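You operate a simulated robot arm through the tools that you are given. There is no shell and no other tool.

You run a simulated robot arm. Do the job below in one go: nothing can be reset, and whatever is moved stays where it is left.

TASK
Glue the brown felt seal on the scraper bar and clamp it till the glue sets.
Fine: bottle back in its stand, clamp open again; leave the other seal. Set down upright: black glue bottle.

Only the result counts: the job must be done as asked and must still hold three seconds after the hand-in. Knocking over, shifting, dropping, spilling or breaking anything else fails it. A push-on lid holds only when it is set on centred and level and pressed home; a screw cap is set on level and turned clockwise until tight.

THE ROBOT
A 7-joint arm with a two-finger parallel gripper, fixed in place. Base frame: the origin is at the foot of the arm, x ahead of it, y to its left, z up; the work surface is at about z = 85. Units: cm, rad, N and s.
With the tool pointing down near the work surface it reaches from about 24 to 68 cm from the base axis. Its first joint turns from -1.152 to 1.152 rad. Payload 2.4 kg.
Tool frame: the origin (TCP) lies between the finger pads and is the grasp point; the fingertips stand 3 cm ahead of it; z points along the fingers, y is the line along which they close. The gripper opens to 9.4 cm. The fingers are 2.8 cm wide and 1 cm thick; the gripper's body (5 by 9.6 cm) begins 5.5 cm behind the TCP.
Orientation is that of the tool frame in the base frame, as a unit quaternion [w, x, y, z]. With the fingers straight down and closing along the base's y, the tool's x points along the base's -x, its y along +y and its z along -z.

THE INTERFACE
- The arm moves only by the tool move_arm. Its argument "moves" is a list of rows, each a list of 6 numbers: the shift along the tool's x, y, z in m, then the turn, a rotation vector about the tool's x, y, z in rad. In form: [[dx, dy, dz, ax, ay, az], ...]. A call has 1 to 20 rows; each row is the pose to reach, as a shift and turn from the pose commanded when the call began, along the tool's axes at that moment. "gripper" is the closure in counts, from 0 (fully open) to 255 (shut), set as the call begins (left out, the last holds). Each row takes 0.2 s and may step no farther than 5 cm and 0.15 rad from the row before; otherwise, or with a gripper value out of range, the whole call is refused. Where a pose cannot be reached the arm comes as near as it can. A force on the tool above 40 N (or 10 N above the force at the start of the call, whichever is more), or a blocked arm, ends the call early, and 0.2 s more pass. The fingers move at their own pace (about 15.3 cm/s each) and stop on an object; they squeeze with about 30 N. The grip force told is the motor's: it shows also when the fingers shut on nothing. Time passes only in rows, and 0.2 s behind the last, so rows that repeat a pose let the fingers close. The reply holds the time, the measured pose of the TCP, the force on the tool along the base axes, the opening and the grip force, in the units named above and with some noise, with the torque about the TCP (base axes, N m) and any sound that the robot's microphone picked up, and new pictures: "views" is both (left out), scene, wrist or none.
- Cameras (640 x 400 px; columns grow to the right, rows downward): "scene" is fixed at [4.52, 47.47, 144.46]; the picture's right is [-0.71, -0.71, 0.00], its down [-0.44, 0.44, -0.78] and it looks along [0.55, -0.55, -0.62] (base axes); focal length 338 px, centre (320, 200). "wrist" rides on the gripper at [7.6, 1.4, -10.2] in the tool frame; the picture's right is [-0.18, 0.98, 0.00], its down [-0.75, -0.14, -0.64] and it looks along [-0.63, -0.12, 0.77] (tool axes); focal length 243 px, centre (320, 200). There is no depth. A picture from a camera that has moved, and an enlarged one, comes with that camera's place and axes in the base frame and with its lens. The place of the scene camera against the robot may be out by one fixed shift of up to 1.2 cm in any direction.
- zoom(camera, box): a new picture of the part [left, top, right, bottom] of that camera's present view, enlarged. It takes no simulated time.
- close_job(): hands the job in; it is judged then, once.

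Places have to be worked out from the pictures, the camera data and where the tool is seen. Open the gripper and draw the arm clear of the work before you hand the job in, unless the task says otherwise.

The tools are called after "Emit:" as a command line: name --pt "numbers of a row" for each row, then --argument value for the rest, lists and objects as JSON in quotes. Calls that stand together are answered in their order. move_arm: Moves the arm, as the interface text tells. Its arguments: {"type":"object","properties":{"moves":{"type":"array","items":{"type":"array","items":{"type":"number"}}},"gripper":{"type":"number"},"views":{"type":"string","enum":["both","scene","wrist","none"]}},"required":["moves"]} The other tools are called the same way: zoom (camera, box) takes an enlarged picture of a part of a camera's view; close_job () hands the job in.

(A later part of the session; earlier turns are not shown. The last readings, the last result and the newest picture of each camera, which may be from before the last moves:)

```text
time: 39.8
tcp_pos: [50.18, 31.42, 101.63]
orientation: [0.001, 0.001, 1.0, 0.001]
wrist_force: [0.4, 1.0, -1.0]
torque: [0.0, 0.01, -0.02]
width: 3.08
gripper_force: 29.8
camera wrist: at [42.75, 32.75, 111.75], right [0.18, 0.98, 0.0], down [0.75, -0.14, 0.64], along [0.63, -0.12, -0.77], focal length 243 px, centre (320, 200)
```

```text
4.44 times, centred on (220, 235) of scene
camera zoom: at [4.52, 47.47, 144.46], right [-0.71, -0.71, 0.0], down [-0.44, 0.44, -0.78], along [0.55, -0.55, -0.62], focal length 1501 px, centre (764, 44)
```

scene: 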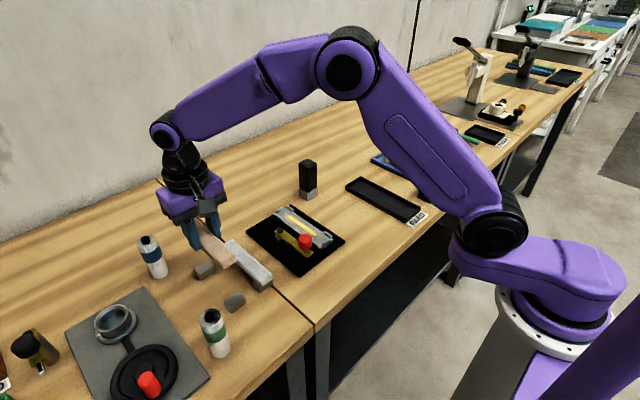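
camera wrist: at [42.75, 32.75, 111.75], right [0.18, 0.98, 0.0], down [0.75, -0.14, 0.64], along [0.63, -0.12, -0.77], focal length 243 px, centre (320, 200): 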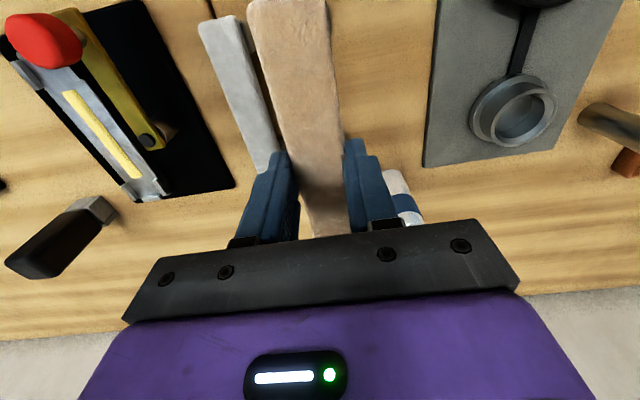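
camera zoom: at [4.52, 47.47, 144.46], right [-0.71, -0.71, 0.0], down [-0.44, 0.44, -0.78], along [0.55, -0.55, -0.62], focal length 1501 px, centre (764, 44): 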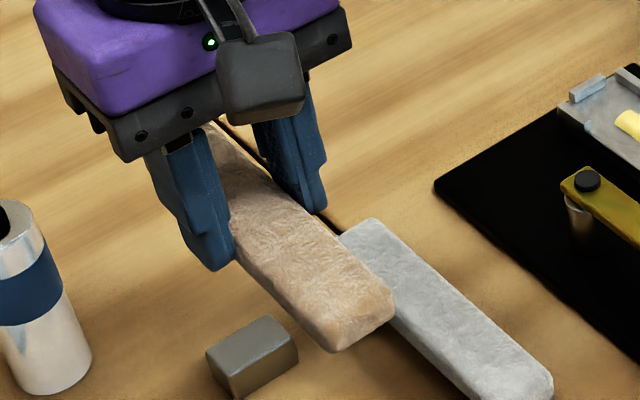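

Attitude is unchanged. Before carrying it over, I'll re-measure the bar's lateral position from this vantage.

Emit:
zoom --camera "wrist" --box '[20, 60, 120, 130]'

Emit:
zoom --camera "wrist" --box '[90, 120, 210, 210]'

```text
5.71 times, centred on (70, 95) of wrist
camera zoom: at [42.75, 32.75, 111.75], right [0.18, 0.98, 0.0], down [0.75, -0.14, 0.64], along [0.63, -0.12, -0.77], focal length 1386 px, centre (1749, 800)
```

zoom: 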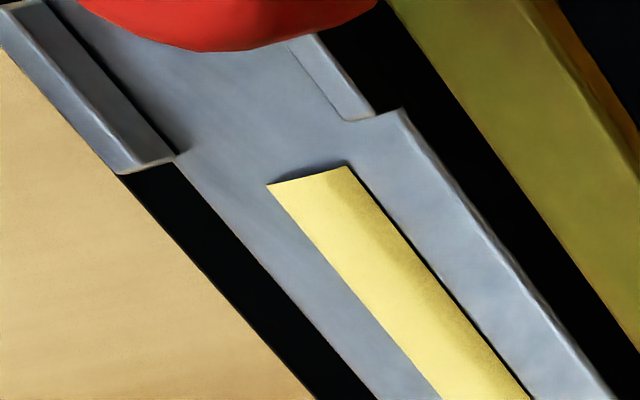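

```text
4.44 times, centred on (150, 165) of wrist
camera zoom: at [42.75, 32.75, 111.75], right [0.18, 0.98, 0.0], down [0.75, -0.14, 0.64], along [0.63, -0.12, -0.77], focal length 1078 px, centre (1076, 356)
```

zoom: 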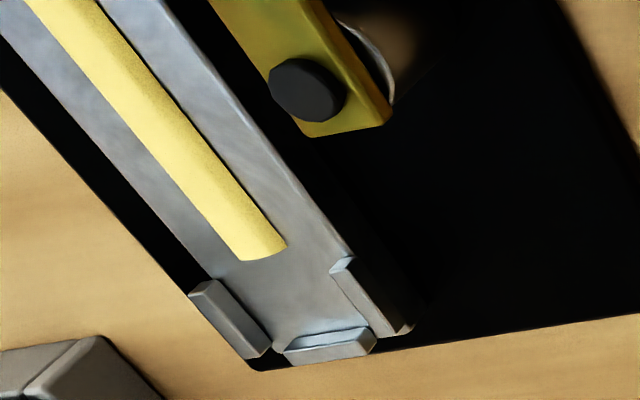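

The bead sits at the bar's centreline (y≈7.95), confirming alignment. I'll carry the seal to above the bar and descend to about 3 cm over it.

Emit:
move_arm --pt "0 -0.045 0 0 0 0" --pt "0 -0.09 0 0 0 0" --pt "-0.001 -0.135 0 0 0 0" --pt "-0.002 -0.18 0 0 0 0" --pt "-0.0026 -0.22 0 0 0 0" --pt "-0.0026 -0.2348 0.02 0 0 0" --pt "-0.0026 -0.2348 0.05 0 0 0" --pt "-0.0026 -0.2348 0.075 0 0 0" --pt "-0.0026 -0.2348 0.075 0 0 0"

Emit:
zoom --camera "wrist" --box '[200, 0, 440, 150]'

Emit:
zoom --camera "scene" --box '[250, 180, 350, 270]'

```text
time: 41.8
tcp_pos: [50.6, 8.11, 93.82]
orientation: [-0.001, 0.0, 1.0, -0.001]
wrist_force: [0.3, 0.6, 0.4]
torque: [0.02, -0.05, -0.02]
width: 3.05
gripper_force: 30.1
camera wrist: at [42.95, 9.49, 104.0], right [0.18, 0.98, 0.0], down [0.75, -0.14, 0.64], along [0.63, -0.12, -0.77], focal length 243 px, centre (320, 200)
```

scene: 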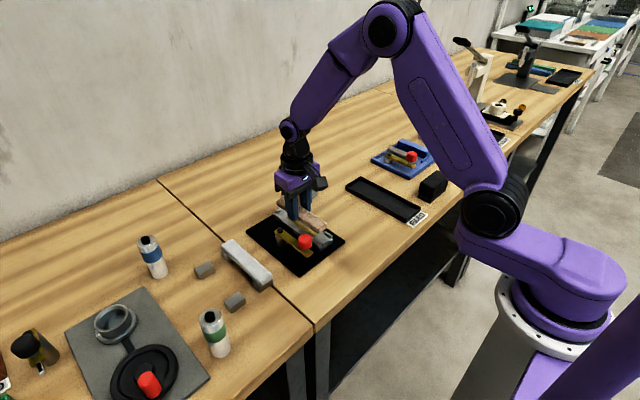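
wrist: 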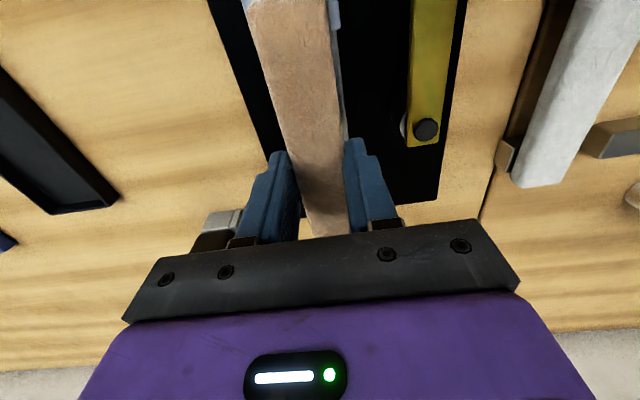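

```text
2.67 times, centred on (320, 75) of wrist
camera zoom: at [42.95, 9.49, 104.0], right [0.18, 0.98, 0.0], down [0.75, -0.14, 0.64], along [0.63, -0.12, -0.77], focal length 647 px, centre (320, 533)
```

zoom: 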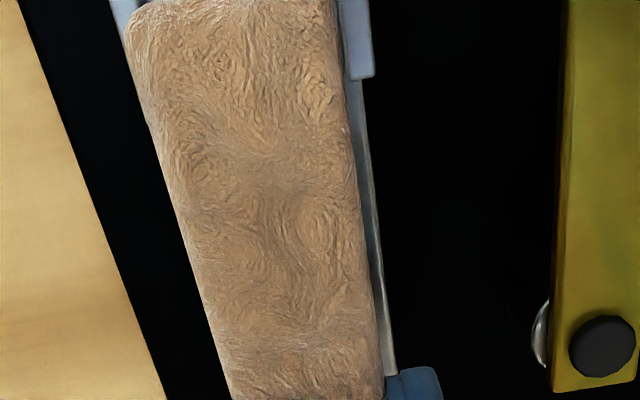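

```text
4.44 times, centred on (300, 225) of scene
camera zoom: at [4.53, 47.47, 144.46], right [-0.71, -0.71, 0.0], down [-0.44, 0.44, -0.78], along [0.55, -0.55, -0.62], focal length 1501 px, centre (409, 89)
```

zoom: 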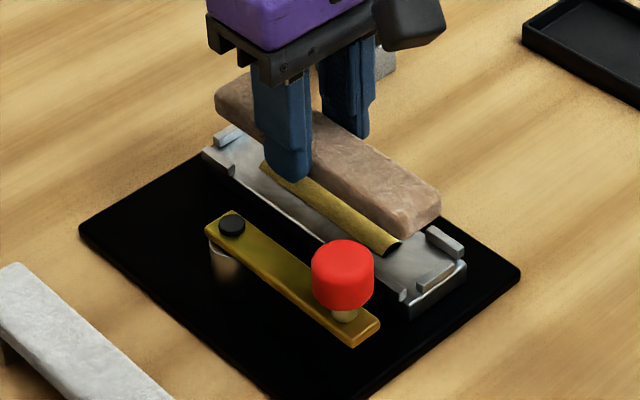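

The seal is centred over the bar and bead. I'll lower most of the way, then check the force and picture.

Emit:
move_arm --pt "0 -0.0005 0.01 0 0 0" --pt "0 -0.0005 0.02 0 0 0" --pt "0 -0.0005 0.026 0 0 0" --pt "0 -0.0005 0.029 0 0 0" --pt "0 -0.0005 0.029 0 0 0"

Emit:
zoom --camera "scene" --box '[250, 180, 350, 270]'

Emit:
zoom --camera "wrist" --box '[200, 0, 440, 150]'

```text
time: 43.0
tcp_pos: [50.56, 8.0, 90.93]
orientation: [-0.001, 0.0, 1.0, 0.0]
wrist_force: [0.0, 0.1, -0.1]
torque: [-0.02, -0.03, 0.01]
width: 3.1
gripper_force: 30.1
camera wrist: at [42.92, 9.37, 101.14], right [0.18, 0.98, 0.0], down [0.75, -0.14, 0.64], along [0.63, -0.12, -0.77], focal length 243 px, centre (320, 200)
```

scene: 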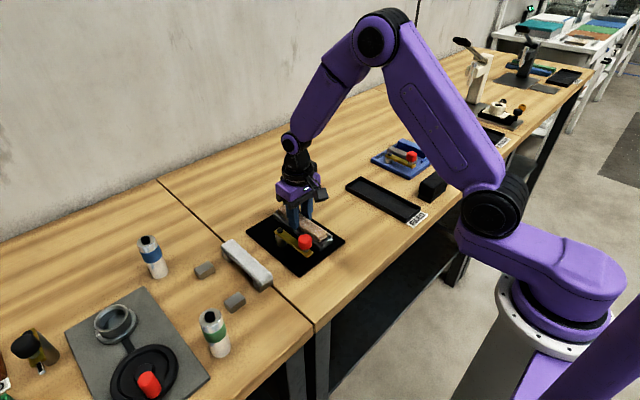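
wrist: 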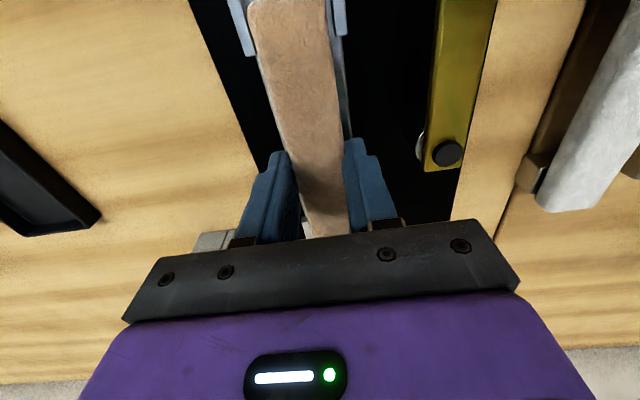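

```text
4.44 times, centred on (300, 225) of scene
camera zoom: at [4.52, 47.47, 144.46], right [-0.71, -0.71, 0.0], down [-0.44, 0.44, -0.78], along [0.55, -0.55, -0.62], focal length 1501 px, centre (409, 89)
```

zoom: 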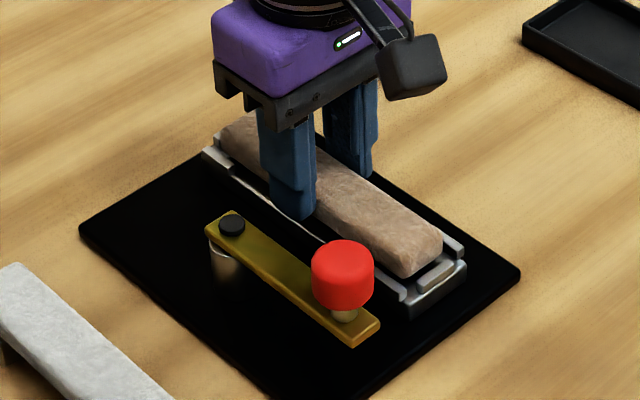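

```text
2.67 times, centred on (320, 75) of wrist
camera zoom: at [42.92, 9.37, 101.14], right [0.18, 0.98, 0.0], down [0.75, -0.14, 0.64], along [0.63, -0.12, -0.77], focal length 647 px, centre (320, 533)
```

zoom: 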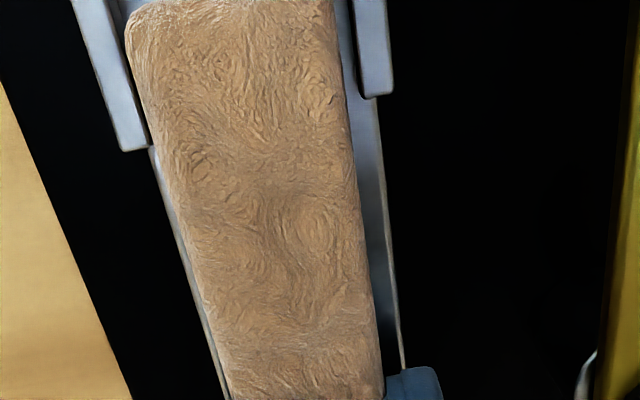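

The seal is inside the lips with even margins. I'll lower in 1 mm steps to contact.

Emit:
move_arm --pt "0 0 0.0015 0 0 0" --pt "0 0 0.003 0 0 0" --pt "0 0 0.004 0 0 0" --pt "0 0 0.005 0 0 0" --views "none"

```text
time: 44.0
tcp_pos: [50.59, 7.92, 90.73]
orientation: [0.001, 0.001, 1.0, 0.0]
wrist_force: [-9.8, -0.8, 37.9]
torque: [-0.05, 0.25, 0.01]
width: 3.12
gripper_force: 30.3
```

Contact at about 38 N. I'll back off slightly to a light press and look.

Emit:
move_arm --pt "0 0 -0.0015 0 0 0" --pt "0 0 -0.003 0 0 0" --pt "0 0 -0.003 0 0 0"

Emit:
zoom --camera "scene" --box '[250, 180, 350, 270]'

Emit:
zoom --camera "wrist" --box '[200, 0, 440, 150]'

```text
time: 44.8
tcp_pos: [50.48, 7.9, 90.67]
orientation: [-0.001, 0.0, 1.0, -0.001]
wrist_force: [0.7, -0.7, 2.7]
torque: [0.03, -0.27, -0.03]
width: 3.08
gripper_force: 30.3
camera wrist: at [42.93, 9.31, 100.8], right [0.18, 0.98, 0.0], down [0.75, -0.14, 0.64], along [0.63, -0.12, -0.77], focal length 243 px, centre (320, 200)
```

scene: 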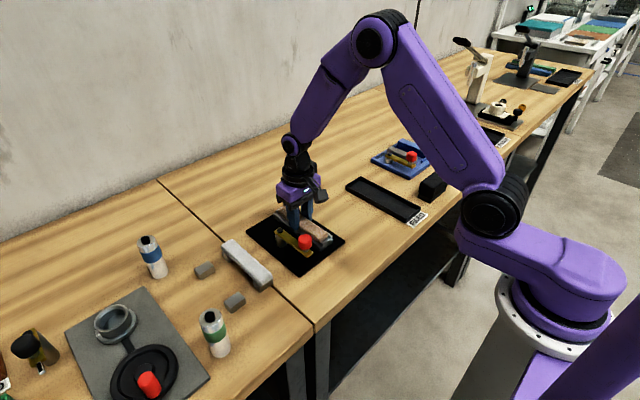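
wrist: 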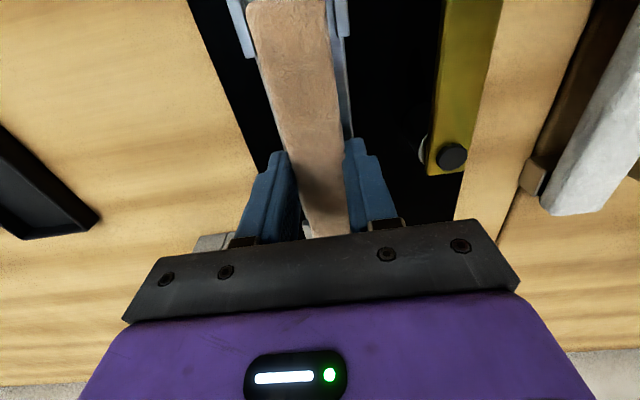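

```text
4.44 times, centred on (300, 225) of scene
camera zoom: at [4.52, 47.47, 144.46], right [-0.71, -0.71, 0.0], down [-0.44, 0.44, -0.78], along [0.55, -0.55, -0.62], focal length 1501 px, centre (409, 89)
```

zoom: 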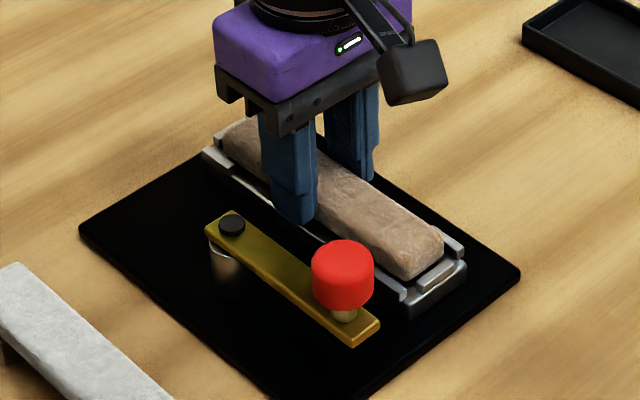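

```text
2.67 times, centred on (320, 75) of wrist
camera zoom: at [42.93, 9.31, 100.8], right [0.18, 0.98, 0.0], down [0.75, -0.14, 0.64], along [0.63, -0.12, -0.77], focal length 647 px, centre (320, 533)
```

zoom: 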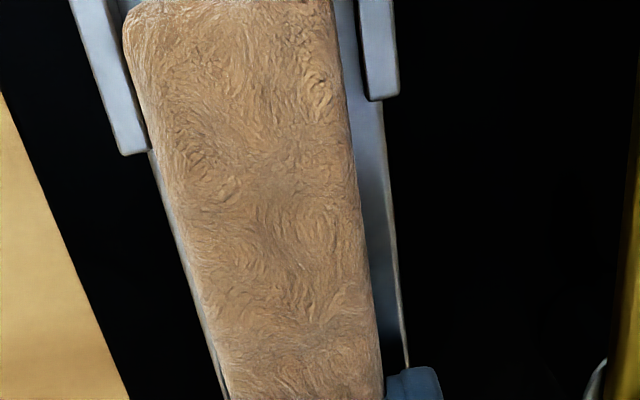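

The seal rests lightly on the bar inside the lips. I'll release it by opening only to about 4.9 cm, so the fingers stay clear of the lever.

Emit:
move_arm --pt "0 0 0 0 0 0" --pt "0 0 0 0 0 0" --pt "0 0 0 0 0 0" --gripper 122

Emit:
zoom --camera "scene" --box '[250, 180, 350, 270]'

Emit:
zoom --camera "wrist" --box '[200, 0, 440, 150]'

```text
time: 45.6
tcp_pos: [50.52, 7.94, 90.61]
orientation: [0.001, 0.0, 1.0, -0.001]
wrist_force: [0.0, -1.0, -0.7]
torque: [0.02, 0.0, 0.01]
width: 4.94
gripper_force: 0.0
camera wrist: at [42.95, 9.32, 100.85], right [0.18, 0.98, 0.0], down [0.75, -0.14, 0.64], along [0.63, -0.12, -0.77], focal length 243 px, centre (320, 200)
```

scene: 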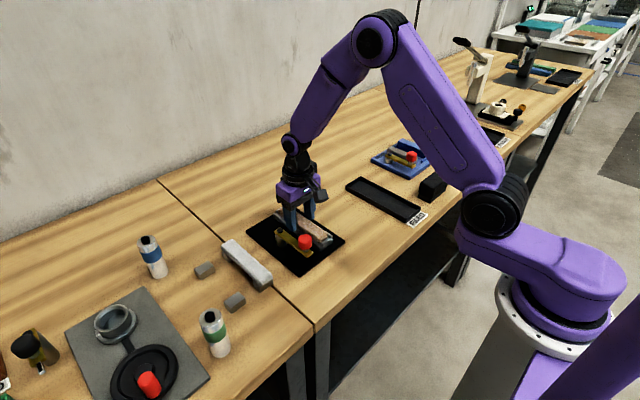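
wrist: 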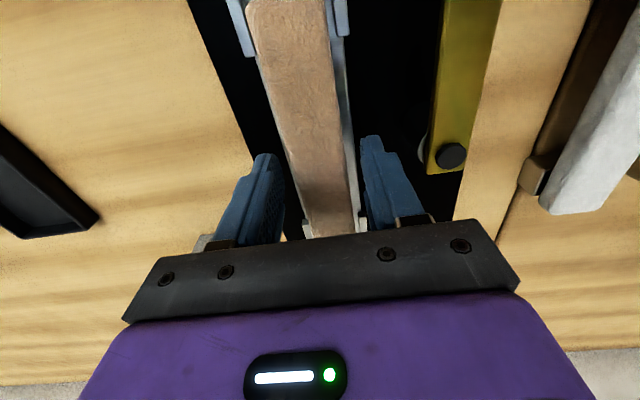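

```text
4.44 times, centred on (300, 225) of scene
camera zoom: at [4.52, 47.47, 144.46], right [-0.71, -0.71, 0.0], down [-0.44, 0.44, -0.78], along [0.55, -0.55, -0.62], focal length 1501 px, centre (409, 89)
```

zoom: 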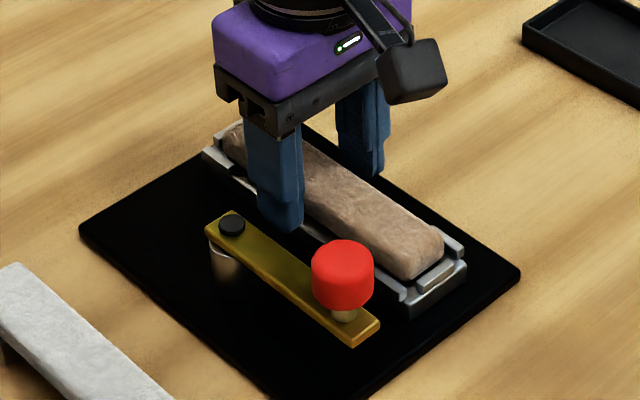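

```text
2.67 times, centred on (320, 75) of wrist
camera zoom: at [42.95, 9.32, 100.85], right [0.18, 0.98, 0.0], down [0.75, -0.14, 0.64], along [0.63, -0.12, -0.77], focal length 647 px, centre (320, 533)
```

zoom: 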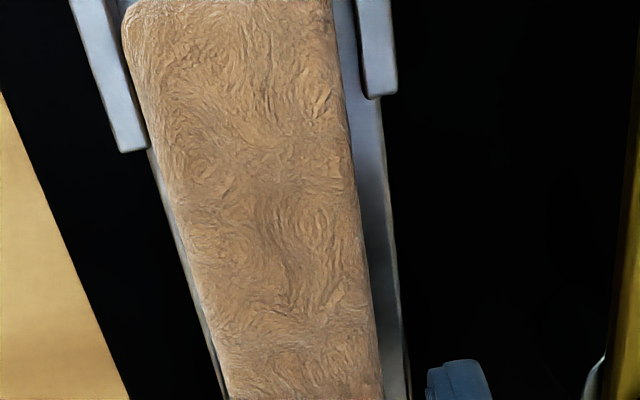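

The seal stays put in the pocket. I'll rise and move above the red knob with a partial opening, then measure knob and pivot closely.

Emit:
move_arm --pt "0 0 -0.03 0 0 0" --pt "0 0 -0.06 0 0 0" --pt "0 0 -0.09 0 0 0" --pt "0.04 0.03 -0.09 0 0 0" --pt "0.07 0.055 -0.09 0 0 0" --pt "0.0845 0.0665 -0.09 0 0 0" --pt "0.0845 0.0665 -0.09 0 0 0"

Emit:
zoom --camera "wrist" --box '[230, 80, 410, 240]'

Emit:
zoom --camera "scene" --box '[240, 180, 360, 280]'

```text
time: 47.2
tcp_pos: [41.92, 14.51, 99.65]
orientation: [0.0, 0.0, 1.0, 0.0]
wrist_force: [-0.1, -0.5, -0.5]
torque: [0.03, 0.03, -0.01]
width: 4.92
gripper_force: 0.0
camera wrist: at [34.41, 15.89, 109.84], right [0.18, 0.98, 0.0], down [0.75, -0.14, 0.64], along [0.63, -0.12, -0.77], focal length 243 px, centre (320, 200)
```

scene: 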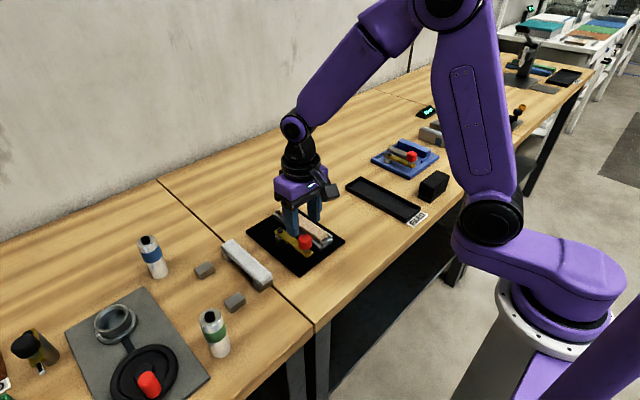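
wrist: 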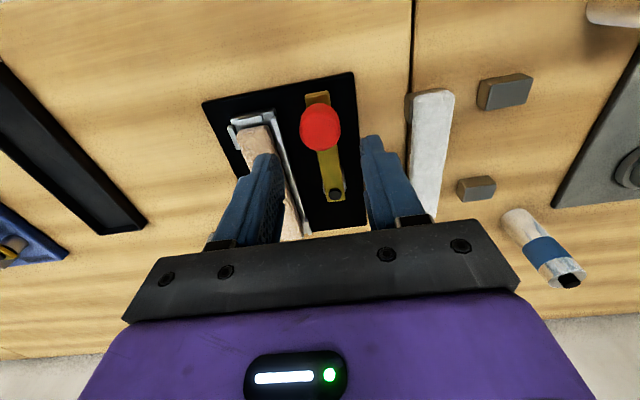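

```text
2.50 times, centred on (320, 160) of wrist
camera zoom: at [34.41, 15.89, 109.84], right [0.18, 0.98, 0.0], down [0.75, -0.14, 0.64], along [0.63, -0.12, -0.77], focal length 606 px, centre (320, 300)
```

zoom: 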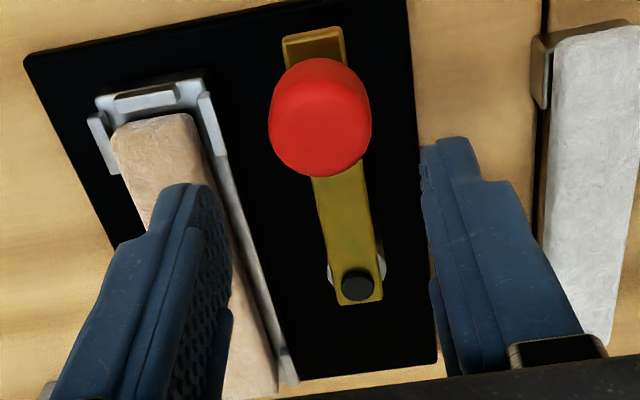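

```text
4.00 times, centred on (300, 230) of scene
camera zoom: at [4.52, 47.47, 144.46], right [-0.71, -0.71, 0.0], down [-0.44, 0.44, -0.78], along [0.55, -0.55, -0.62], focal length 1351 px, centre (400, 80)
```

zoom: 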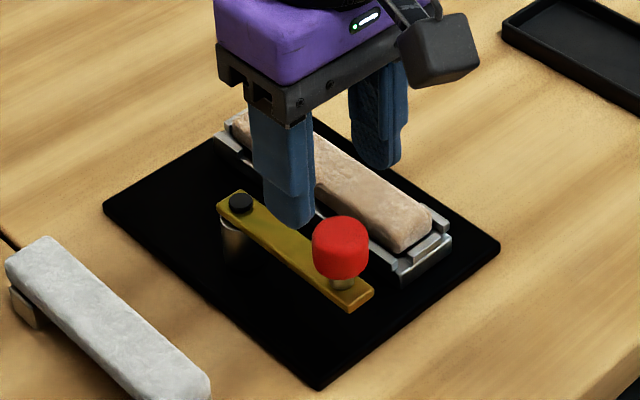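

The knob top centre is at about (41.7, 14.6), the pivot at about (50.0, 14.6), giving a radius of about 8.35 cm. I'll descend around the knob to TCP z≈93.8 and close on it.

Emit:
move_arm --pt "0.0025 0.0005 0.02 0 0 0" --pt "0.0025 0.0005 0.04 0 0 0" --pt "0.0025 0.0005 0.0587 0 0 0" --pt "0.0025 0.0005 0.0587 0 0 0"

Emit:
zoom --camera "wrist" --box '[230, 80, 410, 240]'

Emit:
zoom --camera "scene" --box '[250, 190, 350, 270]'

```text
time: 48.2
tcp_pos: [41.69, 14.48, 93.79]
orientation: [0.0, 0.0, 1.0, 0.0]
wrist_force: [0.0, -0.8, -0.1]
torque: [-0.03, 0.0, 0.02]
width: 4.93
gripper_force: 0.1
camera wrist: at [34.23, 15.92, 104.02], right [0.18, 0.98, 0.0], down [0.75, -0.14, 0.64], along [0.63, -0.12, -0.77], focal length 243 px, centre (320, 200)
```

scene: 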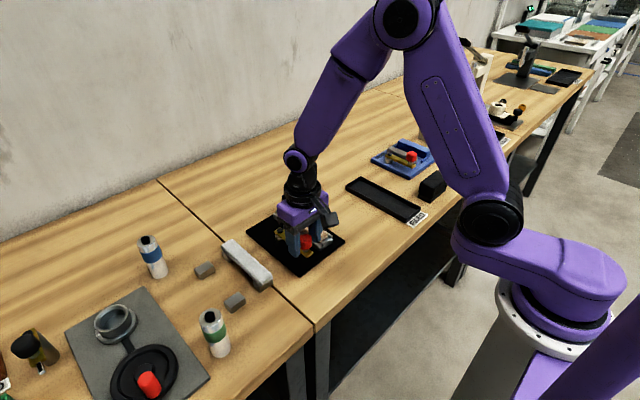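
wrist: 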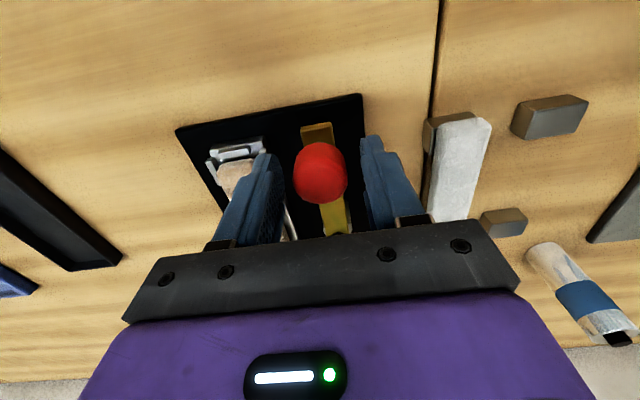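

```text
2.50 times, centred on (320, 160) of wrist
camera zoom: at [34.23, 15.92, 104.02], right [0.18, 0.98, 0.0], down [0.75, -0.14, 0.64], along [0.63, -0.12, -0.77], focal length 606 px, centre (320, 300)
```

zoom: 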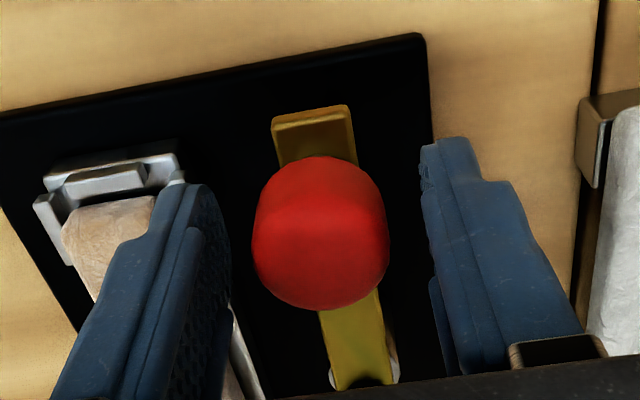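

```text
5.00 times, centred on (300, 230) of scene
camera zoom: at [4.52, 47.47, 144.46], right [-0.71, -0.71, 0.0], down [-0.44, 0.44, -0.78], along [0.55, -0.55, -0.62], focal length 1689 px, centre (420, 50)
```

zoom: 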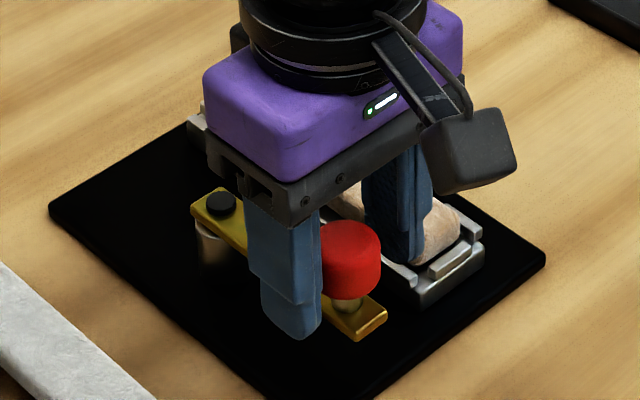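

The knob is centred between the fingers, so I'll close on it.

Emit:
move_arm --pt "0 0 0 0 0 0" --pt "0 0 0 0 0 0" --pt "0 0 0 0 0 0" --gripper 255 --views "none"

```text
time: 49.0
tcp_pos: [41.81, 14.62, 93.84]
orientation: [0.001, 0.001, 1.0, 0.0]
wrist_force: [-0.4, 0.5, -6.9]
torque: [0.41, -0.41, -0.03]
width: 2.95
gripper_force: 45.0
```

Gripped at 2.95 cm, the knob's diameter. I'll test a small swing of 0.28 rad toward the bar, turning the tool with the arm.

Emit:
move_arm --pt "-0.0002 -0.0058 0 0 0 -0.07" --pt "-0.0008 -0.0115 0 0 0 -0.14" --pt "-0.0018 -0.0172 0 0 0 -0.21" --pt "-0.0032 -0.0228 0 0 0 -0.28"

Emit:
zoom --camera "scene" --box '[250, 190, 350, 270]'

```text
time: 50.0
tcp_pos: [42.17, 12.25, 93.7]
orientation: [0.001, -0.141, 0.99, 0.0]
wrist_force: [9.5, 3.5, -19.1]
torque: [0.04, 0.92, -0.03]
width: 2.97
gripper_force: 44.7
camera wrist: at [34.44, 11.47, 104.02], right [-0.1, 1.0, 0.0], down [0.76, 0.07, 0.64], along [0.64, 0.06, -0.77], focal length 243 px, centre (320, 200)
```

scene: 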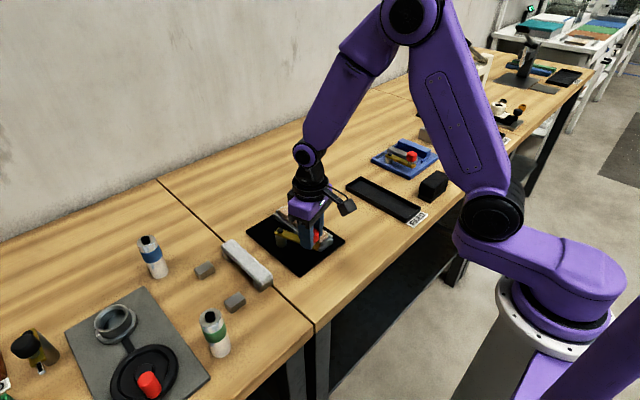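
wrist: 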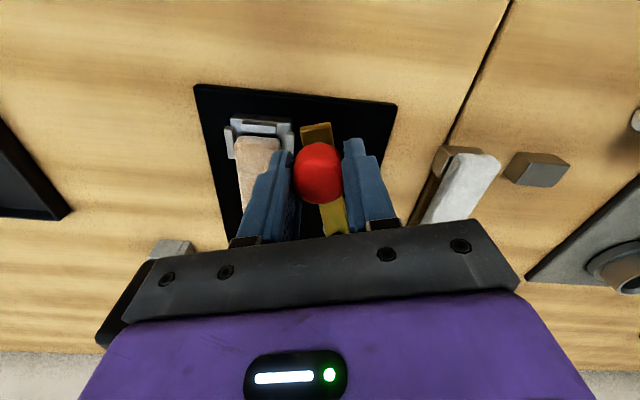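

```text
5.00 times, centred on (300, 230) of scene
camera zoom: at [4.58, 47.49, 144.46], right [-0.71, -0.71, 0.0], down [-0.44, 0.44, -0.78], along [0.55, -0.56, -0.62], focal length 1689 px, centre (420, 50)
```

zoom: 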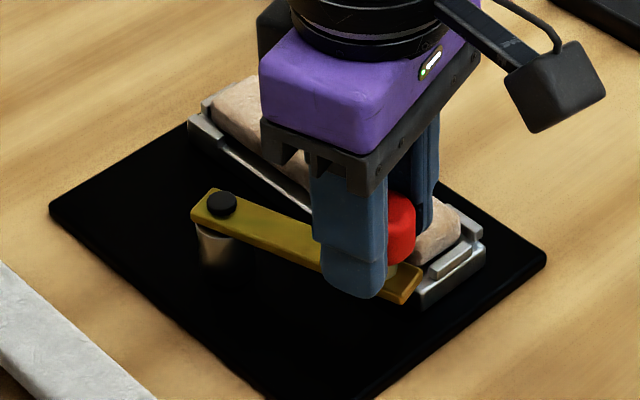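

The lever does swing about its vertical post. The −19 N vertical force suggests the arm drops as it turns, so I'll continue the swing and follow it downward slightly.

Emit:
move_arm --pt "-0.0002 -0.0057 0.0015 0 0 -0.07" --pt "-0.0008 -0.0114 0.0025 0 0 -0.14" --pt "-0.0018 -0.0171 0.003 0 0 -0.21" --pt "-0.0032 -0.0227 0.0035 0 0 -0.28"

Emit:
zoom --camera "scene" --box '[250, 190, 350, 270]'

```text
time: 51.0
tcp_pos: [43.06, 10.2, 93.44]
orientation: [0.001, -0.277, 0.961, 0.0]
wrist_force: [-3.5, -1.0, 36.9]
torque: [0.34, 0.17, -0.07]
width: 2.98
gripper_force: 44.8
camera wrist: at [35.87, 7.33, 103.68], right [-0.37, 0.93, 0.0], down [0.71, 0.28, 0.64], along [0.6, 0.24, -0.77], focal length 243 px, centre (320, 200)
```

scene: 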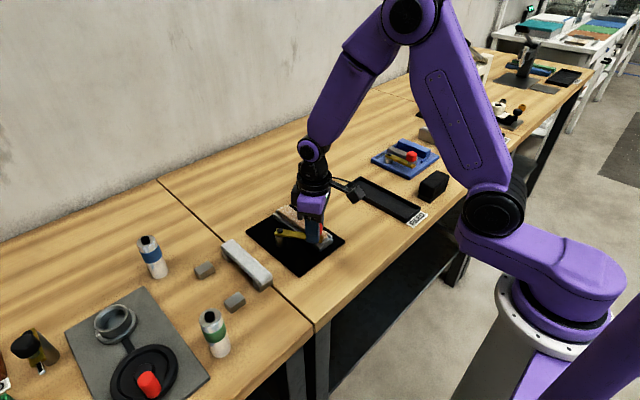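
wrist: 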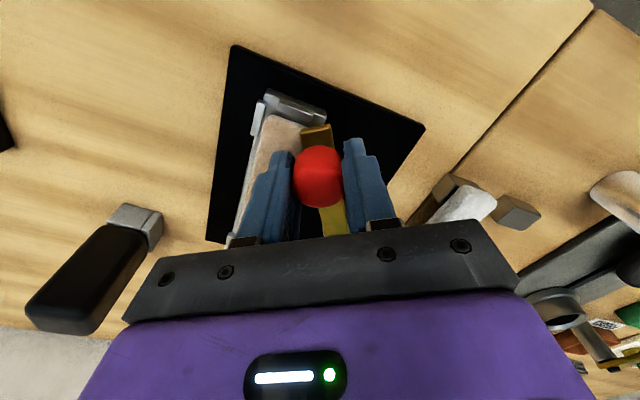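

```text
5.00 times, centred on (300, 230) of scene
camera zoom: at [4.47, 47.46, 144.47], right [-0.71, -0.71, 0.0], down [-0.44, 0.44, -0.78], along [0.55, -0.55, -0.62], focal length 1689 px, centre (420, 50)
```

zoom: 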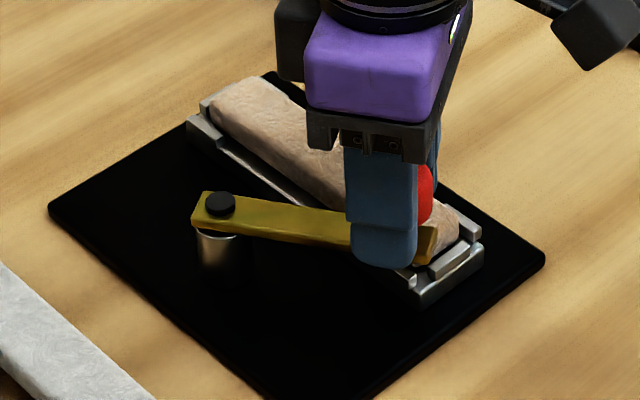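

The arm stays level (now +37 N from pushing down), so I'll take that drop back and carry on with the swing at the neutral height.

Emit:
move_arm --pt "0 0 -0.0023 0 0 0" --pt "-0.0002 -0.0057 -0.0025 0 0 -0.07" --pt "-0.0008 -0.0114 -0.0025 0 0 -0.14" --pt "-0.0018 -0.0171 -0.0025 0 0 -0.21" --pt "-0.0032 -0.0227 -0.0025 0 0 -0.28"

Emit:
zoom --camera "scene" --box '[250, 190, 350, 270]'

```text
time: 52.2
tcp_pos: [44.38, 8.52, 93.61]
orientation: [-0.003, -0.409, 0.913, 0.0]
wrist_force: [-0.1, 6.2, -31.4]
torque: [-0.18, -0.45, 0.27]
width: 2.97
gripper_force: 45.8
camera wrist: at [38.45, 3.66, 103.88], right [-0.61, 0.79, 0.0], down [0.61, 0.47, 0.64], along [0.5, 0.39, -0.77], focal length 243 px, centre (320, 200)
```

scene: 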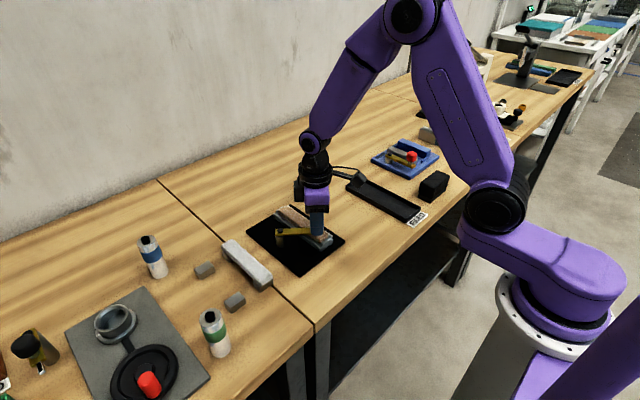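
wrist: 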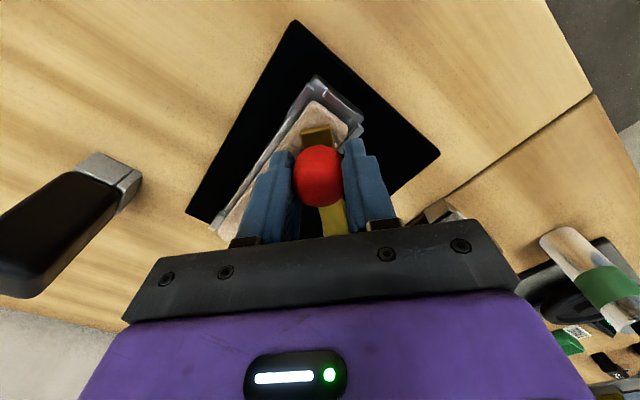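

```text
5.00 times, centred on (300, 230) of scene
camera zoom: at [4.57, 47.5, 144.45], right [-0.71, -0.71, 0.0], down [-0.44, 0.44, -0.78], along [0.55, -0.56, -0.62], focal length 1689 px, centre (420, 50)
```

zoom: 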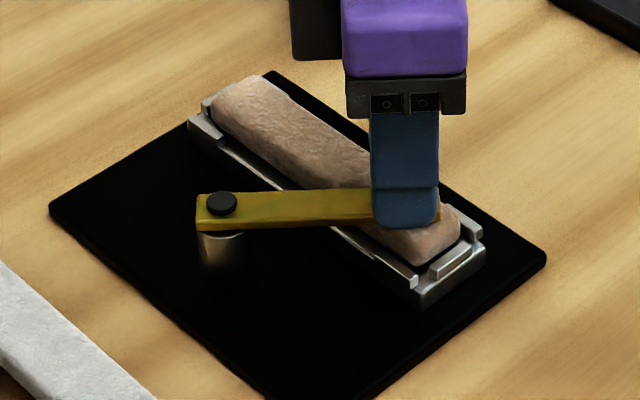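

Fitting the three readings shows that the arm does descend, about 0.32 cm per radian. I'll follow that slope and keep swinging.

Emit:
move_arm --pt "0 0 0.0017 0 0 0" --pt "-0.0002 -0.0057 0.0022 0 0 -0.07" --pt "-0.0008 -0.0114 0.0024 0 0 -0.14" --pt "-0.0018 -0.0171 0.0027 0 0 -0.21" --pt "-0.0032 -0.0227 0.0029 0 0 -0.28" --pt "-0.005 -0.0281 0.0031 0 0 -0.35"

Emit:
zoom --camera "scene" --box '[250, 190, 350, 270]'

```text
time: 53.6
tcp_pos: [47.16, 6.92, 93.53]
orientation: [0.001, -0.559, 0.829, -0.001]
wrist_force: [-3.0, -14.5, 23.6]
torque: [0.64, 0.27, -0.3]
width: 2.97
gripper_force: 45.1
camera wrist: at [42.9, 0.28, 103.81], right [-0.84, 0.54, 0.0], down [0.41, 0.65, 0.64], along [0.35, 0.54, -0.77], focal length 243 px, centre (320, 200)
```

scene: 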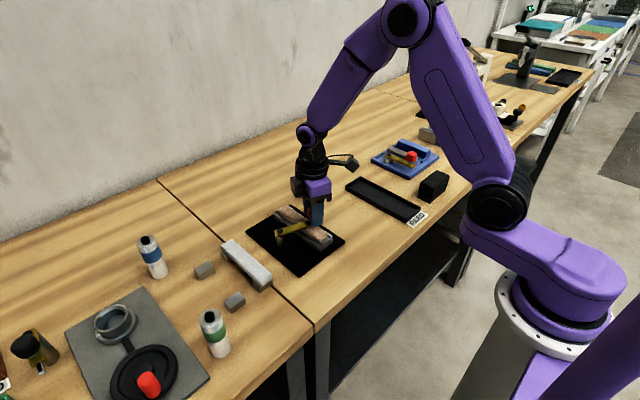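
wrist: 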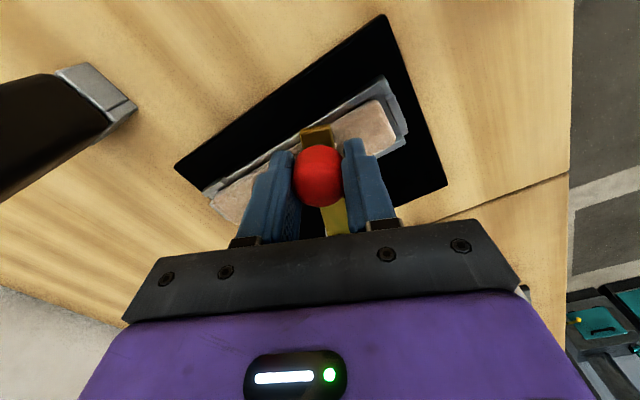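

```text
5.00 times, centred on (300, 230) of scene
camera zoom: at [4.48, 47.42, 144.48], right [-0.71, -0.71, 0.0], down [-0.44, 0.44, -0.78], along [0.55, -0.55, -0.62], focal length 1689 px, centre (420, 50)
```

zoom: 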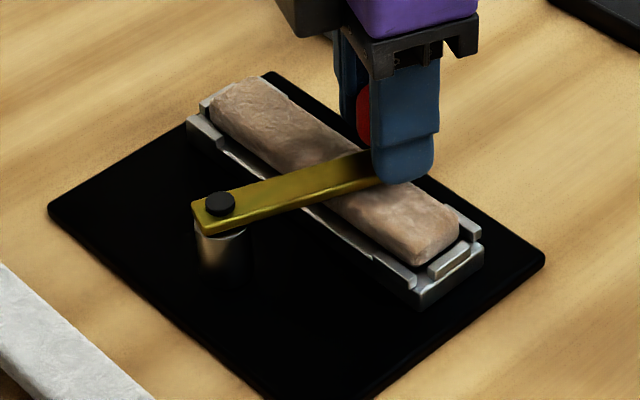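

Nearly across, with modest forces. I'll ease up slightly and outward, then finish the swing to about 90°.

Emit:
move_arm --pt "0.0005 0 -0.0008 0 0 0" --pt "0.0005 -0.0058 -0.0008 0 0 -0.07" --pt "0.0 -0.0115 -0.0007 0 0 -0.14" --pt "-0.0011 -0.0172 -0.0006 0 0 -0.21" --pt "-0.0025 -0.0228 -0.0005 0 0 -0.28" --pt "-0.0043 -0.0282 -0.0004 0 0 -0.35" --pt "-0.0051 -0.0305 -0.0004 0 0 -0.38"

Emit:
zoom --camera "scene" --box '[250, 190, 350, 270]'

```text
time: 55.2
tcp_pos: [49.84, 6.41, 93.58]
orientation: [0.0, 0.707, -0.707, 0.001]
wrist_force: [-0.7, -1.3, 26.0]
torque: [0.84, 0.42, -0.12]
width: 2.97
gripper_force: 44.8
camera wrist: at [48.54, -1.32, 103.8], right [-0.98, 0.18, 0.0], down [0.14, 0.75, 0.64], along [0.12, 0.63, -0.77], focal length 243 px, centre (320, 200)
```

scene: 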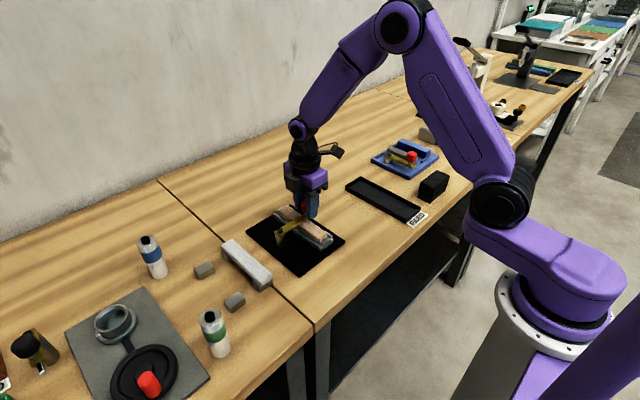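
wrist: 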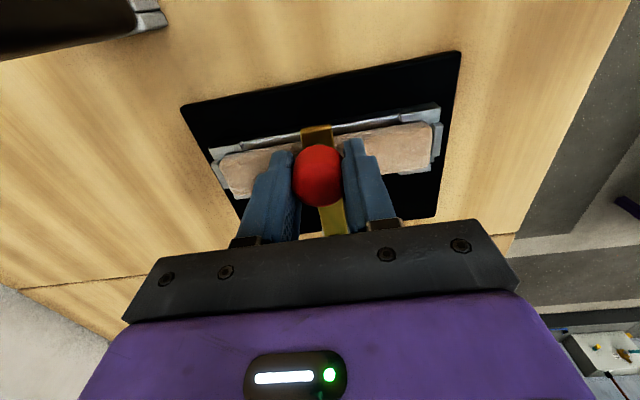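

```text
5.00 times, centred on (300, 230) of scene
camera zoom: at [4.48, 47.46, 144.47], right [-0.71, -0.71, 0.0], down [-0.44, 0.44, -0.78], along [0.55, -0.55, -0.62], focal length 1689 px, centre (420, 50)
```

zoom: 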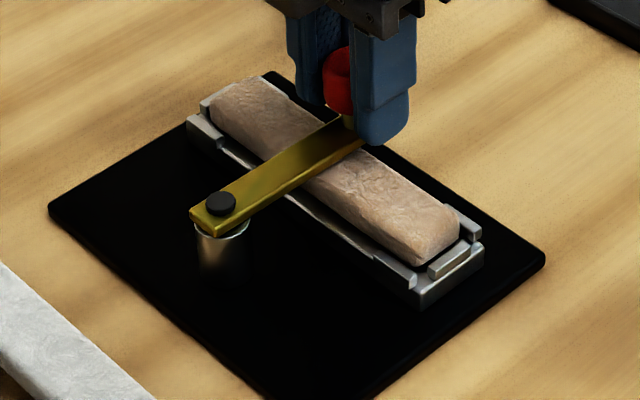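

Emit:
zoom --camera "scene" --box '[275, 205, 345, 255]'

Emit:
zoom --camera "wrist" --box '[200, 80, 460, 240]'

```text
8.00 times, centred on (310, 230) of scene
camera zoom: at [4.48, 47.46, 144.47], right [-0.71, -0.71, 0.0], down [-0.44, 0.44, -0.78], along [0.55, -0.55, -0.62], focal length 2702 px, centre (400, -40)
```

zoom: 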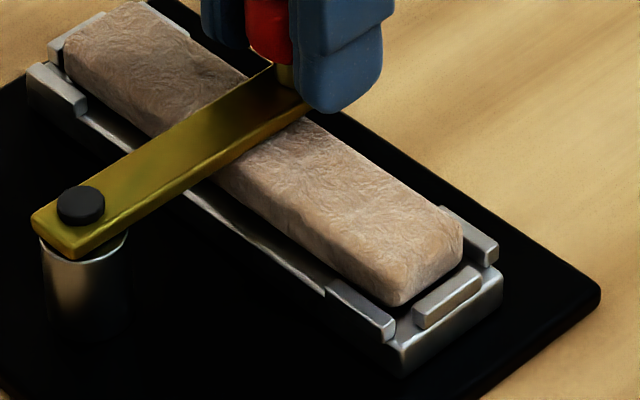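

```text
2.46 times, centred on (330, 160) of wrist
camera zoom: at [48.54, -1.32, 103.8], right [-0.98, 0.18, 0.0], down [0.14, 0.75, 0.64], along [0.12, 0.63, -0.77], focal length 597 px, centre (295, 298)
```

zoom: 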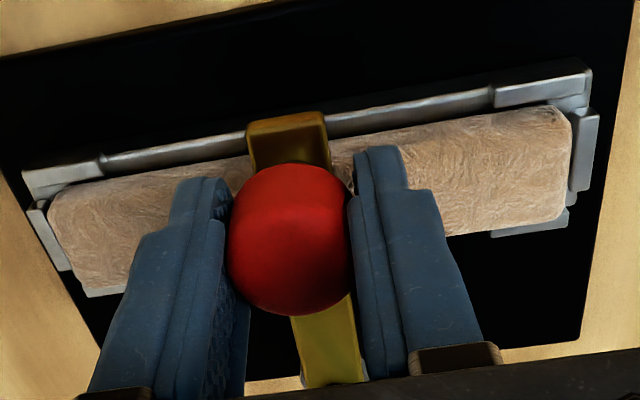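

The arm now lies across the middle of the seal. I'll nudge slightly further to feel for an end stop.

Emit:
move_arm --pt "0.0 -0.002 0 0 0 -0.025" --pt "-0.0001 -0.004 0 0 0 -0.05" --pt "-0.0001 -0.004 0 0 0 -0.05" --views "none"

```text
time: 56.0
tcp_pos: [50.03, 6.47, 93.47]
orientation: [0.005, 0.725, -0.689, -0.004]
wrist_force: [-8.8, 0.5, 11.0]
torque: [0.28, -0.2, -0.1]
width: 2.97
gripper_force: 44.3
stopped in row 3: the force on the tool passed its limit at 40 N (the readings are from after the stop); the commanded pose is now the measured one
```

It hit a firm end stop just past 90°, so the clamp is fully closed. I'll hold here and watch for any sign of the glue setting.

Emit:
move_arm --pt "0 0 0 0 0 0" --pt "0 0 0 0 0 0" --pt "0 0 0 0 0 0" --pt "0 0 0 0 0 0" --pt "0 0 0 0 0 0"

Emit:
zoom --camera "scene" --box '[275, 205, 345, 255]'

Emit:
zoom --camera "scene" --box '[400, 90, 480, 150]'

```text
time: 57.2
tcp_pos: [50.04, 6.42, 93.45]
orientation: [0.004, 0.725, -0.688, -0.003]
wrist_force: [-16.7, -0.9, 18.9]
torque: [-0.03, -0.49, 0.05]
width: 2.94
gripper_force: 45.2
camera wrist: at [49.14, -1.34, 103.74], right [-0.99, 0.13, 0.01], down [0.11, 0.76, 0.64], along [0.08, 0.63, -0.77], focal length 243 px, centre (320, 200)
```

scene: 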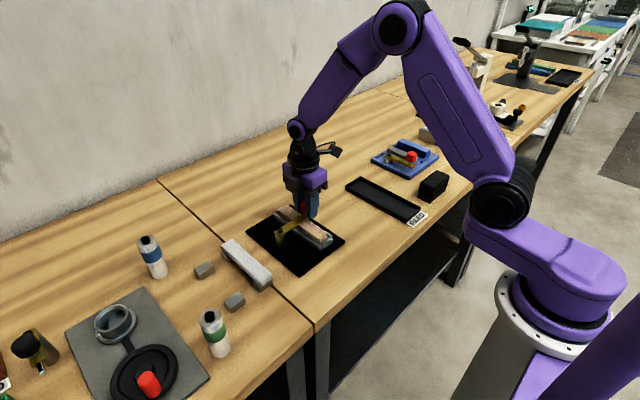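
wrist: 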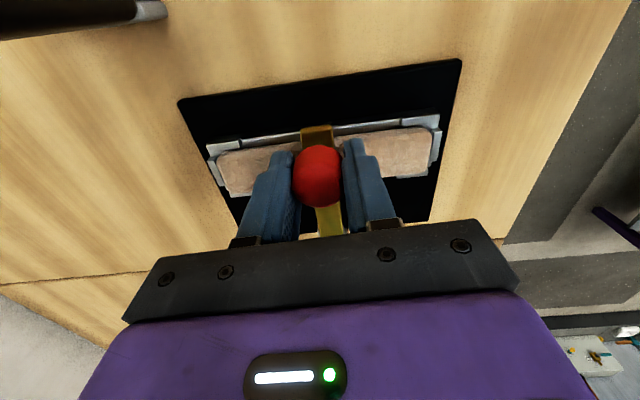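

```text
8.00 times, centred on (310, 230) of scene
camera zoom: at [4.45, 47.47, 144.47], right [-0.71, -0.71, 0.0], down [-0.44, 0.44, -0.78], along [0.55, -0.55, -0.62], focal length 2702 px, centre (400, -40)
```

zoom: 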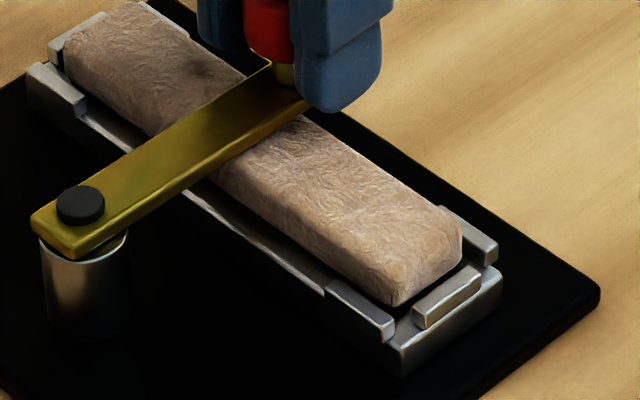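

```text
6.67 times, centred on (440, 120) of scene
camera zoom: at [4.45, 47.47, 144.47], right [-0.71, -0.71, 0.0], down [-0.44, 0.44, -0.78], along [0.55, -0.55, -0.62], focal length 2252 px, centre (-480, 733)
```

zoom: 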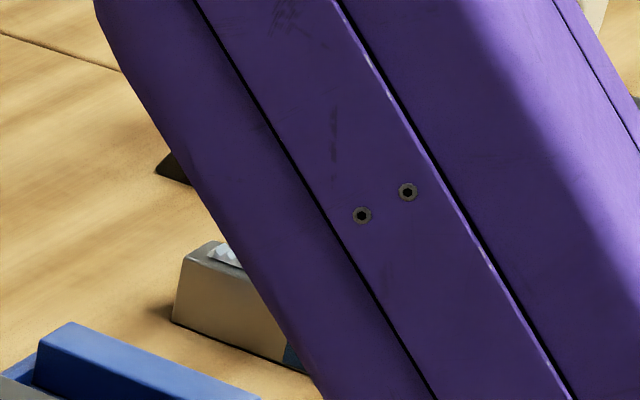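

Clamp is closed on the seal. I'll hold and wait, listening for any cue.

Emit:
move_arm --pt "0 0 0 0 0 0" --pt "0 0 0 0 0 0" --pt "0 0 0 0 0 0" --pt "0 0 0 0 0 0" --pt "0 0 0 0 0 0" --pt "0 0 0 0 0 0" --pt "0 0 0 0 0 0" --pt "0 0 0 0 0 0" --pt "0 0 0 0 0 0" --pt "0 0 0 0 0 0" --pt "0 0 0 0 0 0" --pt "0 0 0 0 0 0" --pt "0 0 0 0 0 0" --pt "0 0 0 0 0 0" --pt "0 0 0 0 0 0" --pt "0 0 0 0 0 0" --pt "0 0 0 0 0 0" --pt "0 0 0 0 0 0" --pt "0 0 0 0 0 0" --pt "0 0 0 0 0 0" --views "scene"

Emit:
zoom --camera "scene" --box '[275, 205, 345, 255]'

```text
time: 61.4
tcp_pos: [50.1, 6.43, 93.44]
orientation: [0.004, 0.725, -0.689, -0.003]
wrist_force: [-17.1, 1.6, 18.3]
torque: [0.06, -0.5, 0.01]
width: 2.96
gripper_force: 44.5
```

scene: 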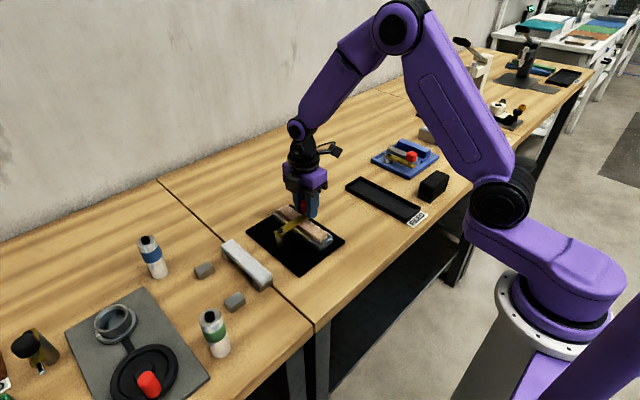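

```text
8.00 times, centred on (310, 230) of scene
camera zoom: at [4.45, 47.47, 144.47], right [-0.71, -0.71, 0.0], down [-0.44, 0.44, -0.78], along [0.55, -0.55, -0.62], focal length 2702 px, centre (400, -40)
```

zoom: 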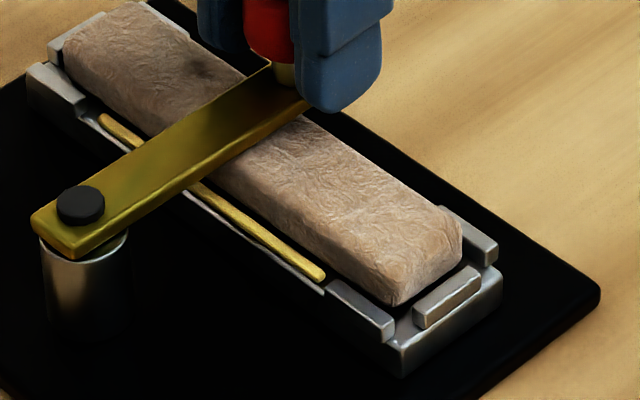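

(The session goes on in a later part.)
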